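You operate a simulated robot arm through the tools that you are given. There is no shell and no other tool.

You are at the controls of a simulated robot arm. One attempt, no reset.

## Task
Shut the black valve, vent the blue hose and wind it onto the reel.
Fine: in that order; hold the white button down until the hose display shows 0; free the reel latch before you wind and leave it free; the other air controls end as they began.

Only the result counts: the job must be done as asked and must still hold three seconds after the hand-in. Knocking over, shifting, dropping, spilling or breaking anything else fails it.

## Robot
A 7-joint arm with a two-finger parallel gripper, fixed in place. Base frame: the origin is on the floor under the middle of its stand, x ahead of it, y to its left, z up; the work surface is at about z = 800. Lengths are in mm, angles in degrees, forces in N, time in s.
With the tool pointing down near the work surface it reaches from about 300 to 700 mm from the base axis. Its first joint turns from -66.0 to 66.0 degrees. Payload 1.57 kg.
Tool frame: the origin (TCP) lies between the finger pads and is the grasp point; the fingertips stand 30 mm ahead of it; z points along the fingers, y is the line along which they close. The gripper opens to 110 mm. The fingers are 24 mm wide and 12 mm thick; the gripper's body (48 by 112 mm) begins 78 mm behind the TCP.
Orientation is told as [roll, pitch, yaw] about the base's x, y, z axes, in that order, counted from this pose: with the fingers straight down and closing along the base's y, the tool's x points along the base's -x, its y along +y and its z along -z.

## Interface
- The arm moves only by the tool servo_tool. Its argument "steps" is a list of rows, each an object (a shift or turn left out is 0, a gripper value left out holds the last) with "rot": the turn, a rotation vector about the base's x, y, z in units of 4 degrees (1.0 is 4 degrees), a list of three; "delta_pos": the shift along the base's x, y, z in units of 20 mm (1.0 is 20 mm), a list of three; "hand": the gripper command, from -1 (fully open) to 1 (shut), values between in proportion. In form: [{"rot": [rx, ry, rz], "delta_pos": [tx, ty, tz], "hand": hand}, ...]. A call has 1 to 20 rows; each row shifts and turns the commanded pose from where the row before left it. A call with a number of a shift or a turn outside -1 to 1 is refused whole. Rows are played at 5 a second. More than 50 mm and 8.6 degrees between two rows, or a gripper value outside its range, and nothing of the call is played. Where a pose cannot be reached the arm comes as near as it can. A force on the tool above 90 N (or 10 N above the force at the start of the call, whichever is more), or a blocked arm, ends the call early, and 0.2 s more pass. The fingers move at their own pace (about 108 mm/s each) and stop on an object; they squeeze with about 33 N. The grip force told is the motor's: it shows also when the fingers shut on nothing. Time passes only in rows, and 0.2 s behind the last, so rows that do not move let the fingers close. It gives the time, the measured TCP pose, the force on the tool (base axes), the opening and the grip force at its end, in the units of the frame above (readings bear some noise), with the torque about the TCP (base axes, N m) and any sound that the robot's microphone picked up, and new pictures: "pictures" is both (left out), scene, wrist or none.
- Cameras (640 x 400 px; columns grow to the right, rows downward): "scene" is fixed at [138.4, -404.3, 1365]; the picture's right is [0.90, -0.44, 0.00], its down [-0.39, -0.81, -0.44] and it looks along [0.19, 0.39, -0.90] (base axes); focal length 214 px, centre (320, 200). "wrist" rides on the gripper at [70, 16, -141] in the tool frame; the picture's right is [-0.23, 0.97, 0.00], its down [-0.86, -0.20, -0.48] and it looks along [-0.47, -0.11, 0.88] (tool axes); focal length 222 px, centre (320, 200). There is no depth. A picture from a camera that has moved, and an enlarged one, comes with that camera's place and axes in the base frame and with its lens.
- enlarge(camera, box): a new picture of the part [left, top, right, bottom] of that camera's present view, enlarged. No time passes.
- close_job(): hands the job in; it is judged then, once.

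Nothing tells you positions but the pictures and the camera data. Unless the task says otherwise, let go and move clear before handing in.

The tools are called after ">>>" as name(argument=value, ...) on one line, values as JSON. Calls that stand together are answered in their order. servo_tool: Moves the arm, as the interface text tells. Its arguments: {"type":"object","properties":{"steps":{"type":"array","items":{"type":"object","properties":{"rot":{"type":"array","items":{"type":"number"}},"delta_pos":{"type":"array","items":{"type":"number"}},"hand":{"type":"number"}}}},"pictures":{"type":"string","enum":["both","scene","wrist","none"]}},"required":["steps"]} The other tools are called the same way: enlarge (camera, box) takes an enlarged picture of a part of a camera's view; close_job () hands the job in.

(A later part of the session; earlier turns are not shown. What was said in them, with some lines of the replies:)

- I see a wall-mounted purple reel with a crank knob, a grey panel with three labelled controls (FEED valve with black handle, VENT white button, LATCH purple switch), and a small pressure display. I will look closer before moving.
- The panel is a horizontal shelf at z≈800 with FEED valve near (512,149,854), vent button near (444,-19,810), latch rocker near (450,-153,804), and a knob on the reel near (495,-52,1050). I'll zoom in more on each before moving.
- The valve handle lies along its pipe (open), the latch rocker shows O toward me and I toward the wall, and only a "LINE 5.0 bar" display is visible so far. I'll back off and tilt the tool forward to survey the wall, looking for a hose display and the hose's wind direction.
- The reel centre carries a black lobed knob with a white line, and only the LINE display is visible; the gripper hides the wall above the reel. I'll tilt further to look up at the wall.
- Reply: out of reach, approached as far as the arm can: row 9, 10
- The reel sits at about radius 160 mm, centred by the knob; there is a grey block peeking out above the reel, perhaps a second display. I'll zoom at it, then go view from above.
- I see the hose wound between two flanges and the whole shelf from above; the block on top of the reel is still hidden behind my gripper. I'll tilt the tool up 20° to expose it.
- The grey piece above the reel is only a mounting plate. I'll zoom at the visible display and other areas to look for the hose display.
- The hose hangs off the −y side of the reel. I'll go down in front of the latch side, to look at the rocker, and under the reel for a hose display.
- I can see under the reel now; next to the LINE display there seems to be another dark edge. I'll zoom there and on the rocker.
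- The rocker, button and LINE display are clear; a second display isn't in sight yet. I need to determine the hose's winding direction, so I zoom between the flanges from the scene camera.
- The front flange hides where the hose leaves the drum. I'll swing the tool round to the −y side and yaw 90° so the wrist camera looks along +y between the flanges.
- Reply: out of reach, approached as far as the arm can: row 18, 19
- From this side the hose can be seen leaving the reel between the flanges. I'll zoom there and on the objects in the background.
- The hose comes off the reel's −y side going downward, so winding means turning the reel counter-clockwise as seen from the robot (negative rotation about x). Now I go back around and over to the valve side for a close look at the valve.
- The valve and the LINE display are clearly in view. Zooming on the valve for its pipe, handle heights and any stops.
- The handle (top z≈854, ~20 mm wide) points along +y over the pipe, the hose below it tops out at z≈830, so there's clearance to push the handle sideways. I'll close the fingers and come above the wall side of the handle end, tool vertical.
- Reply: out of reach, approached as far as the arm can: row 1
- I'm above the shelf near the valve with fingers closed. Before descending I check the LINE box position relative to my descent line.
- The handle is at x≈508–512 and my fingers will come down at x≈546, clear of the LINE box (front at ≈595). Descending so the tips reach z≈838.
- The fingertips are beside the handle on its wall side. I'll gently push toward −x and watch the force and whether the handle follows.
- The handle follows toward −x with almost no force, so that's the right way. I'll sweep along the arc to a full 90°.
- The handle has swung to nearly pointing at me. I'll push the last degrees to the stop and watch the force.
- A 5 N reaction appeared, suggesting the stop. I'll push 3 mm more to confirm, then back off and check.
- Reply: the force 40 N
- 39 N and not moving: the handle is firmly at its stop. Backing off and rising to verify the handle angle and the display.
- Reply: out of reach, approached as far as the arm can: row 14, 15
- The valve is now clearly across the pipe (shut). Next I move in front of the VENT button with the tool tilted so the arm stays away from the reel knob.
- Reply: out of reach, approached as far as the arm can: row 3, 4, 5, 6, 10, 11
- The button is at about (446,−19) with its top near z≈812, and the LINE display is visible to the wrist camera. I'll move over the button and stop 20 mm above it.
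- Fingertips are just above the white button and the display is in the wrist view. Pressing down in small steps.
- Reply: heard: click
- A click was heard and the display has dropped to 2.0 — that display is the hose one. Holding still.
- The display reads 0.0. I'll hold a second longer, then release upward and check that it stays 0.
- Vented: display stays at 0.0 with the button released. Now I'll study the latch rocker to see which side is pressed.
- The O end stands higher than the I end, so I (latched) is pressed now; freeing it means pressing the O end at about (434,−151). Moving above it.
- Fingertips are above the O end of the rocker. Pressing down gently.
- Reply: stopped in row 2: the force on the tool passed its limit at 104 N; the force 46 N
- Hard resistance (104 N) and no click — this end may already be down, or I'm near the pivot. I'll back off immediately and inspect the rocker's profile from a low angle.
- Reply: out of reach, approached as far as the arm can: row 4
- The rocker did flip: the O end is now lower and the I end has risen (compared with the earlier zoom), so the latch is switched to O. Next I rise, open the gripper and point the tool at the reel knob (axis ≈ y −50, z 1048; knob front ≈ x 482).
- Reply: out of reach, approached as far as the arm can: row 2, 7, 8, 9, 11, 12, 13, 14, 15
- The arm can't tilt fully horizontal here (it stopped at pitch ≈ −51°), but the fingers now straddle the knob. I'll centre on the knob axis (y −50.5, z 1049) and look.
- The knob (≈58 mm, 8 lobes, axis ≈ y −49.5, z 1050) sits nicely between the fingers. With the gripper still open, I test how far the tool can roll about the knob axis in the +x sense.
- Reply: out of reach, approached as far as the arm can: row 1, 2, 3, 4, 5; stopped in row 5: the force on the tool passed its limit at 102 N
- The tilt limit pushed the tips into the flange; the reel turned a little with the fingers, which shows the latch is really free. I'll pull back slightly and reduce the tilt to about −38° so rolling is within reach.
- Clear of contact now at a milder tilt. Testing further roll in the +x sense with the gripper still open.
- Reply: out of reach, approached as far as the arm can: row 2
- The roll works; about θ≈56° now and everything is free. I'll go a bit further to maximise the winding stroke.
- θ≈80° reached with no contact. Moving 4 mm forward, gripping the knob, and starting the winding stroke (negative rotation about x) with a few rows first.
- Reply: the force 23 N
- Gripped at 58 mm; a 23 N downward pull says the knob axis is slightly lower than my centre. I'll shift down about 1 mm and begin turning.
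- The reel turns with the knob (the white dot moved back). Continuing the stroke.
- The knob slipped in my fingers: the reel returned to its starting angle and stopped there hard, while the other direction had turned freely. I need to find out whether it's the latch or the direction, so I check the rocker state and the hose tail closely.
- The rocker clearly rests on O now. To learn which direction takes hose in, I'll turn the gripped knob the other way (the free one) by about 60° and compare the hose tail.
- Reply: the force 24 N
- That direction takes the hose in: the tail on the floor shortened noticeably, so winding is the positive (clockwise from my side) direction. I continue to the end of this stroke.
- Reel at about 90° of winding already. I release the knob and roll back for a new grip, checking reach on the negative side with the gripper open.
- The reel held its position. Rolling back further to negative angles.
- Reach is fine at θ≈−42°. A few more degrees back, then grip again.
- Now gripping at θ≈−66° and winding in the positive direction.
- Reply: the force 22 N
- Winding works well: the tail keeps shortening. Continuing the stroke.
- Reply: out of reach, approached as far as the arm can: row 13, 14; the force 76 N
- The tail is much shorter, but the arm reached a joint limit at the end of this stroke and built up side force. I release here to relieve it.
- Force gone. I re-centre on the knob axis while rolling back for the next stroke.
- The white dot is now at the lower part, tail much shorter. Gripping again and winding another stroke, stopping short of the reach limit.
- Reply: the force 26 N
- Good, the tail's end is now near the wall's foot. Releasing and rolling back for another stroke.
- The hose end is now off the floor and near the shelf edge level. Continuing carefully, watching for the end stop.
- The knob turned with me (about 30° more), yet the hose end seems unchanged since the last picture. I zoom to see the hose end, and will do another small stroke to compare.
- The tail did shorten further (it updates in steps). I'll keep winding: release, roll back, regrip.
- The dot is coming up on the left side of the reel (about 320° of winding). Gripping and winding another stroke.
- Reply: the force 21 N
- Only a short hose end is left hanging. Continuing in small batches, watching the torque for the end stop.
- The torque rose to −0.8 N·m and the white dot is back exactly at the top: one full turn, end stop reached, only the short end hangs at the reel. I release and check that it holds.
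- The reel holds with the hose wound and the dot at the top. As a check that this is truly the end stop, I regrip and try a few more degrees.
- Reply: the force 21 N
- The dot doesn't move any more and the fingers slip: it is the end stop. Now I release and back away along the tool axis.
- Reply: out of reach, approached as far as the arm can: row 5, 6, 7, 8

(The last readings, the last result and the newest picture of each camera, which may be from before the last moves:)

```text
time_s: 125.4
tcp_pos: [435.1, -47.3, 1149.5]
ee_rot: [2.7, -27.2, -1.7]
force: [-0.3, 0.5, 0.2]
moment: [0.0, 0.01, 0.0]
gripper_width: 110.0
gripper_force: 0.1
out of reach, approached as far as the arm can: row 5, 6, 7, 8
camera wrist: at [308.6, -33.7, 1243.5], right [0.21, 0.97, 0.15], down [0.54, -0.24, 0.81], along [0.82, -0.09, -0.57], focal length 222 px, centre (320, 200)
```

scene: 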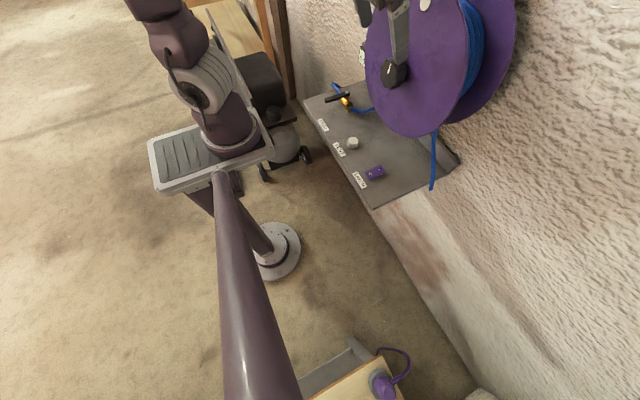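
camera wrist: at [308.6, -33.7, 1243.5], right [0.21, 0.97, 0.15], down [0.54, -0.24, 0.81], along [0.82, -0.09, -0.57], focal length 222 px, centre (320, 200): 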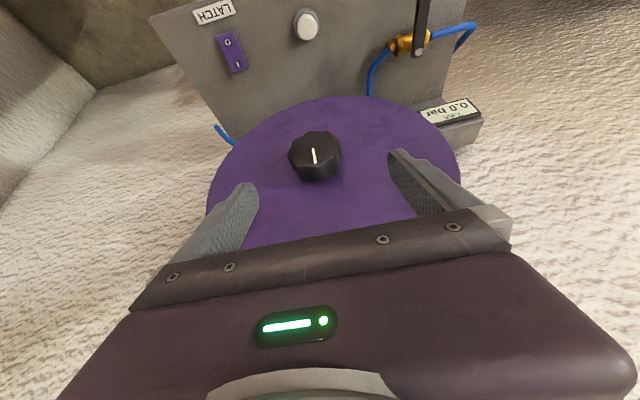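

Free of the knob, with valve across, button up, rocker at O, display at 0.0 and hose wound. I'll retreat further up and back to a clear pose and recheck everything.

>>> servo_tool(steps=[{"delta_pos": [0, 0.3, 1], "rot": [0, 1, 0]}, {"delta_pos": [0, 0.5, 1], "rot": [0, 1, 0]}, {"delta_pos": [0, 0.5, 1], "rot": [0, 1, 0]}, {"delta_pos": [0, 0.5, 0.5], "rot": [0, 1, 0]}, {"delta_pos": [-0.5, 0.5, 0], "rot": [0, 0.5, 0]}, {"delta_pos": [-0.5, 0.5, 0]}, {"delta_pos": [0, 0.5, 0]}, {}, {}, {}, {}, {}], pictures="both")

>>> enlarge(camera="scene", box=[300, 0, 500, 200])

>>> enlarge(camera="wrist", box=[150, 0, 500, 180])

```text
time_s: 128.0
tcp_pos: [414.8, 20.0, 1219.0]
ee_rot: [2.3, -9.3, -1.6]
force: [-0.4, -0.6, 0.6]
moment: [-0.02, -0.03, -0.02]
gripper_width: 110.2
gripper_force: 0.0
camera wrist: at [324.4, 32.4, 1346.5], right [0.24, 0.97, 0.07], down [0.76, -0.24, 0.6], along [0.6, -0.09, -0.8], focal length 222 px, centre (320, 200)
```

scene: 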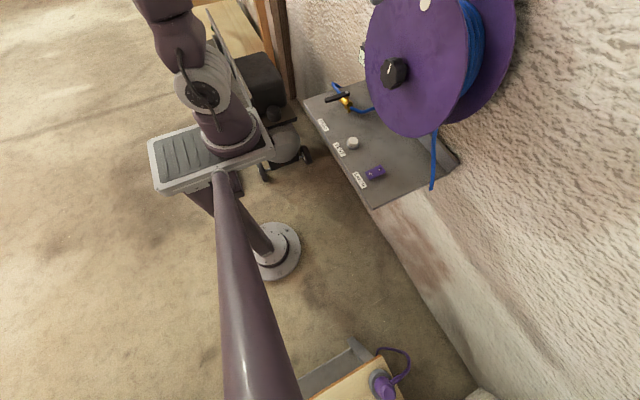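
wrist: 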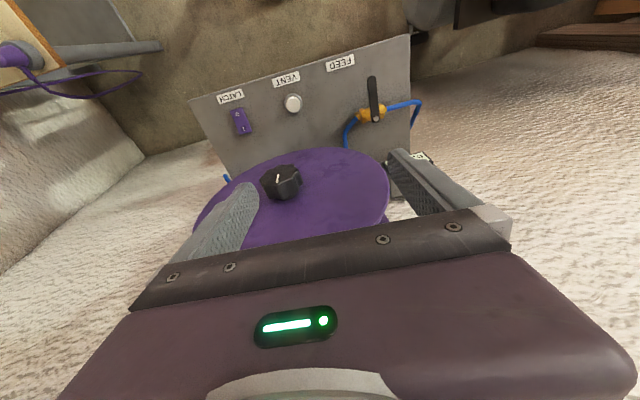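

```text
2.00 times, centred on (400, 100) of scene
camera zoom: at [138.4, -404.3, 1365.0], right [0.9, -0.44, 0.0], down [-0.39, -0.81, -0.44], along [0.19, 0.39, -0.9], focal length 429 px, centre (160, 400)
```

zoom: 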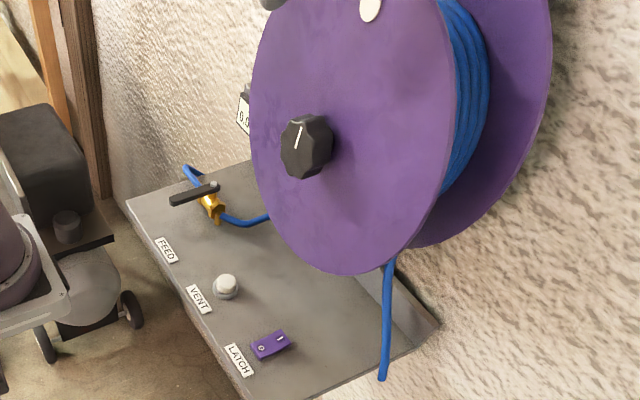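

```text
1.83 times, centred on (325, 90) of wrist
camera zoom: at [324.4, 32.4, 1346.5], right [0.24, 0.97, 0.07], down [0.76, -0.24, 0.6], along [0.6, -0.09, -0.8], focal length 406 px, centre (311, 401)
```

zoom: 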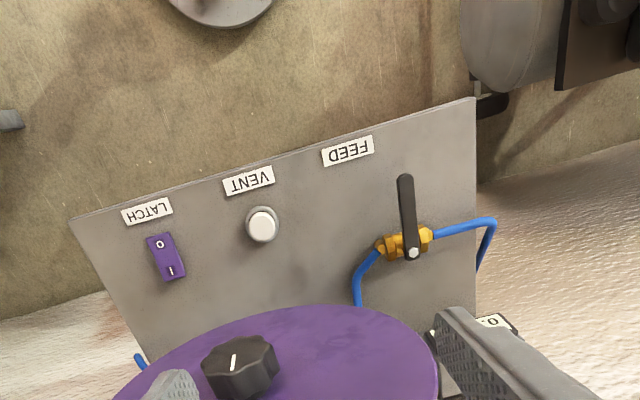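

Everything looks as required; one last zoom on the rocker and the display before handing in.

>>> enlarge(camera="scene", box=[360, 160, 392, 185])

>>> enlarge(camera="scene", box=[350, 30, 380, 80])

```text
16.00 times, centred on (376, 172) of scene
camera zoom: at [138.4, -404.3, 1365.0], right [0.9, -0.44, 0.0], down [-0.39, -0.81, -0.44], along [0.19, 0.39, -0.9], focal length 3432 px, centre (-576, 640)
```

zoom: 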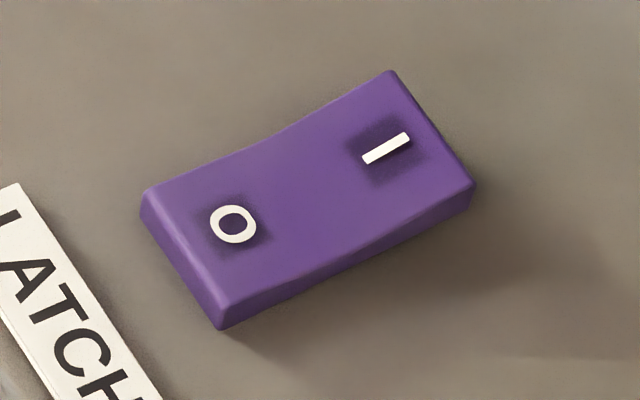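

```text
8.00 times, centred on (365, 55) of scene
camera zoom: at [138.4, -404.3, 1365.0], right [0.9, -0.44, 0.0], down [-0.39, -0.81, -0.44], along [0.19, 0.39, -0.9], focal length 1716 px, centre (-40, 1360)
```

zoom: 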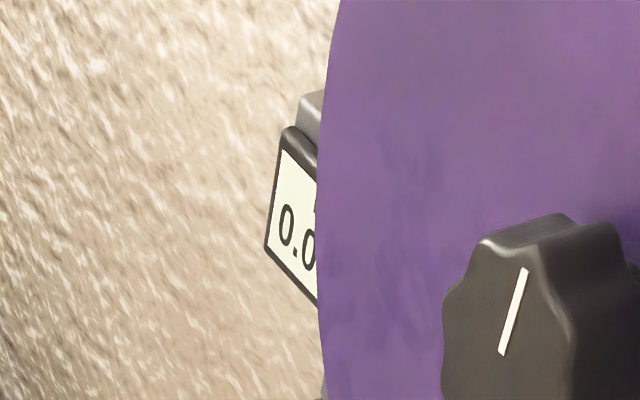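

The valve is shut, the display reads 0.0, the latch rests on O (free), the hose is wound to the end stop, and the arm is clear. Handing in.

>>> close_job()

```text
The job is handed in.
```

The black valve is shut, the blue hose is vented and wound onto the reel, and I've handed the job in. I don't have the verdict, only what I saw before handing in.

- **Valve:** the handle is square across its pipe and hard against its stop.
- **Vent:** I held the white button until the display read 0.0, then about a second longer. It still read 0.0 just before hand-in. The only pressure display I found is labelled LINE. It fell from 5.0 to 0.0 while I held the button, so I took it as the hose display.
- **Latch:** I pressed the purple rocker to O before winding, and it is still there. My first press met hard resistance, about 104 N, as it flipped.
- **Reel:** it took one full turn to the end stop, and only a short end of hose hangs from it. It stayed put after I let go.
- **Along the way:** while I was testing reach, the fingers pressed against the reel's front disc, about 102 N. I also tried the wrong winding direction first and met the stop at the start position. I saw no damage from either.

I didn't touch any other air controls. The gripper is open and clear of everything.
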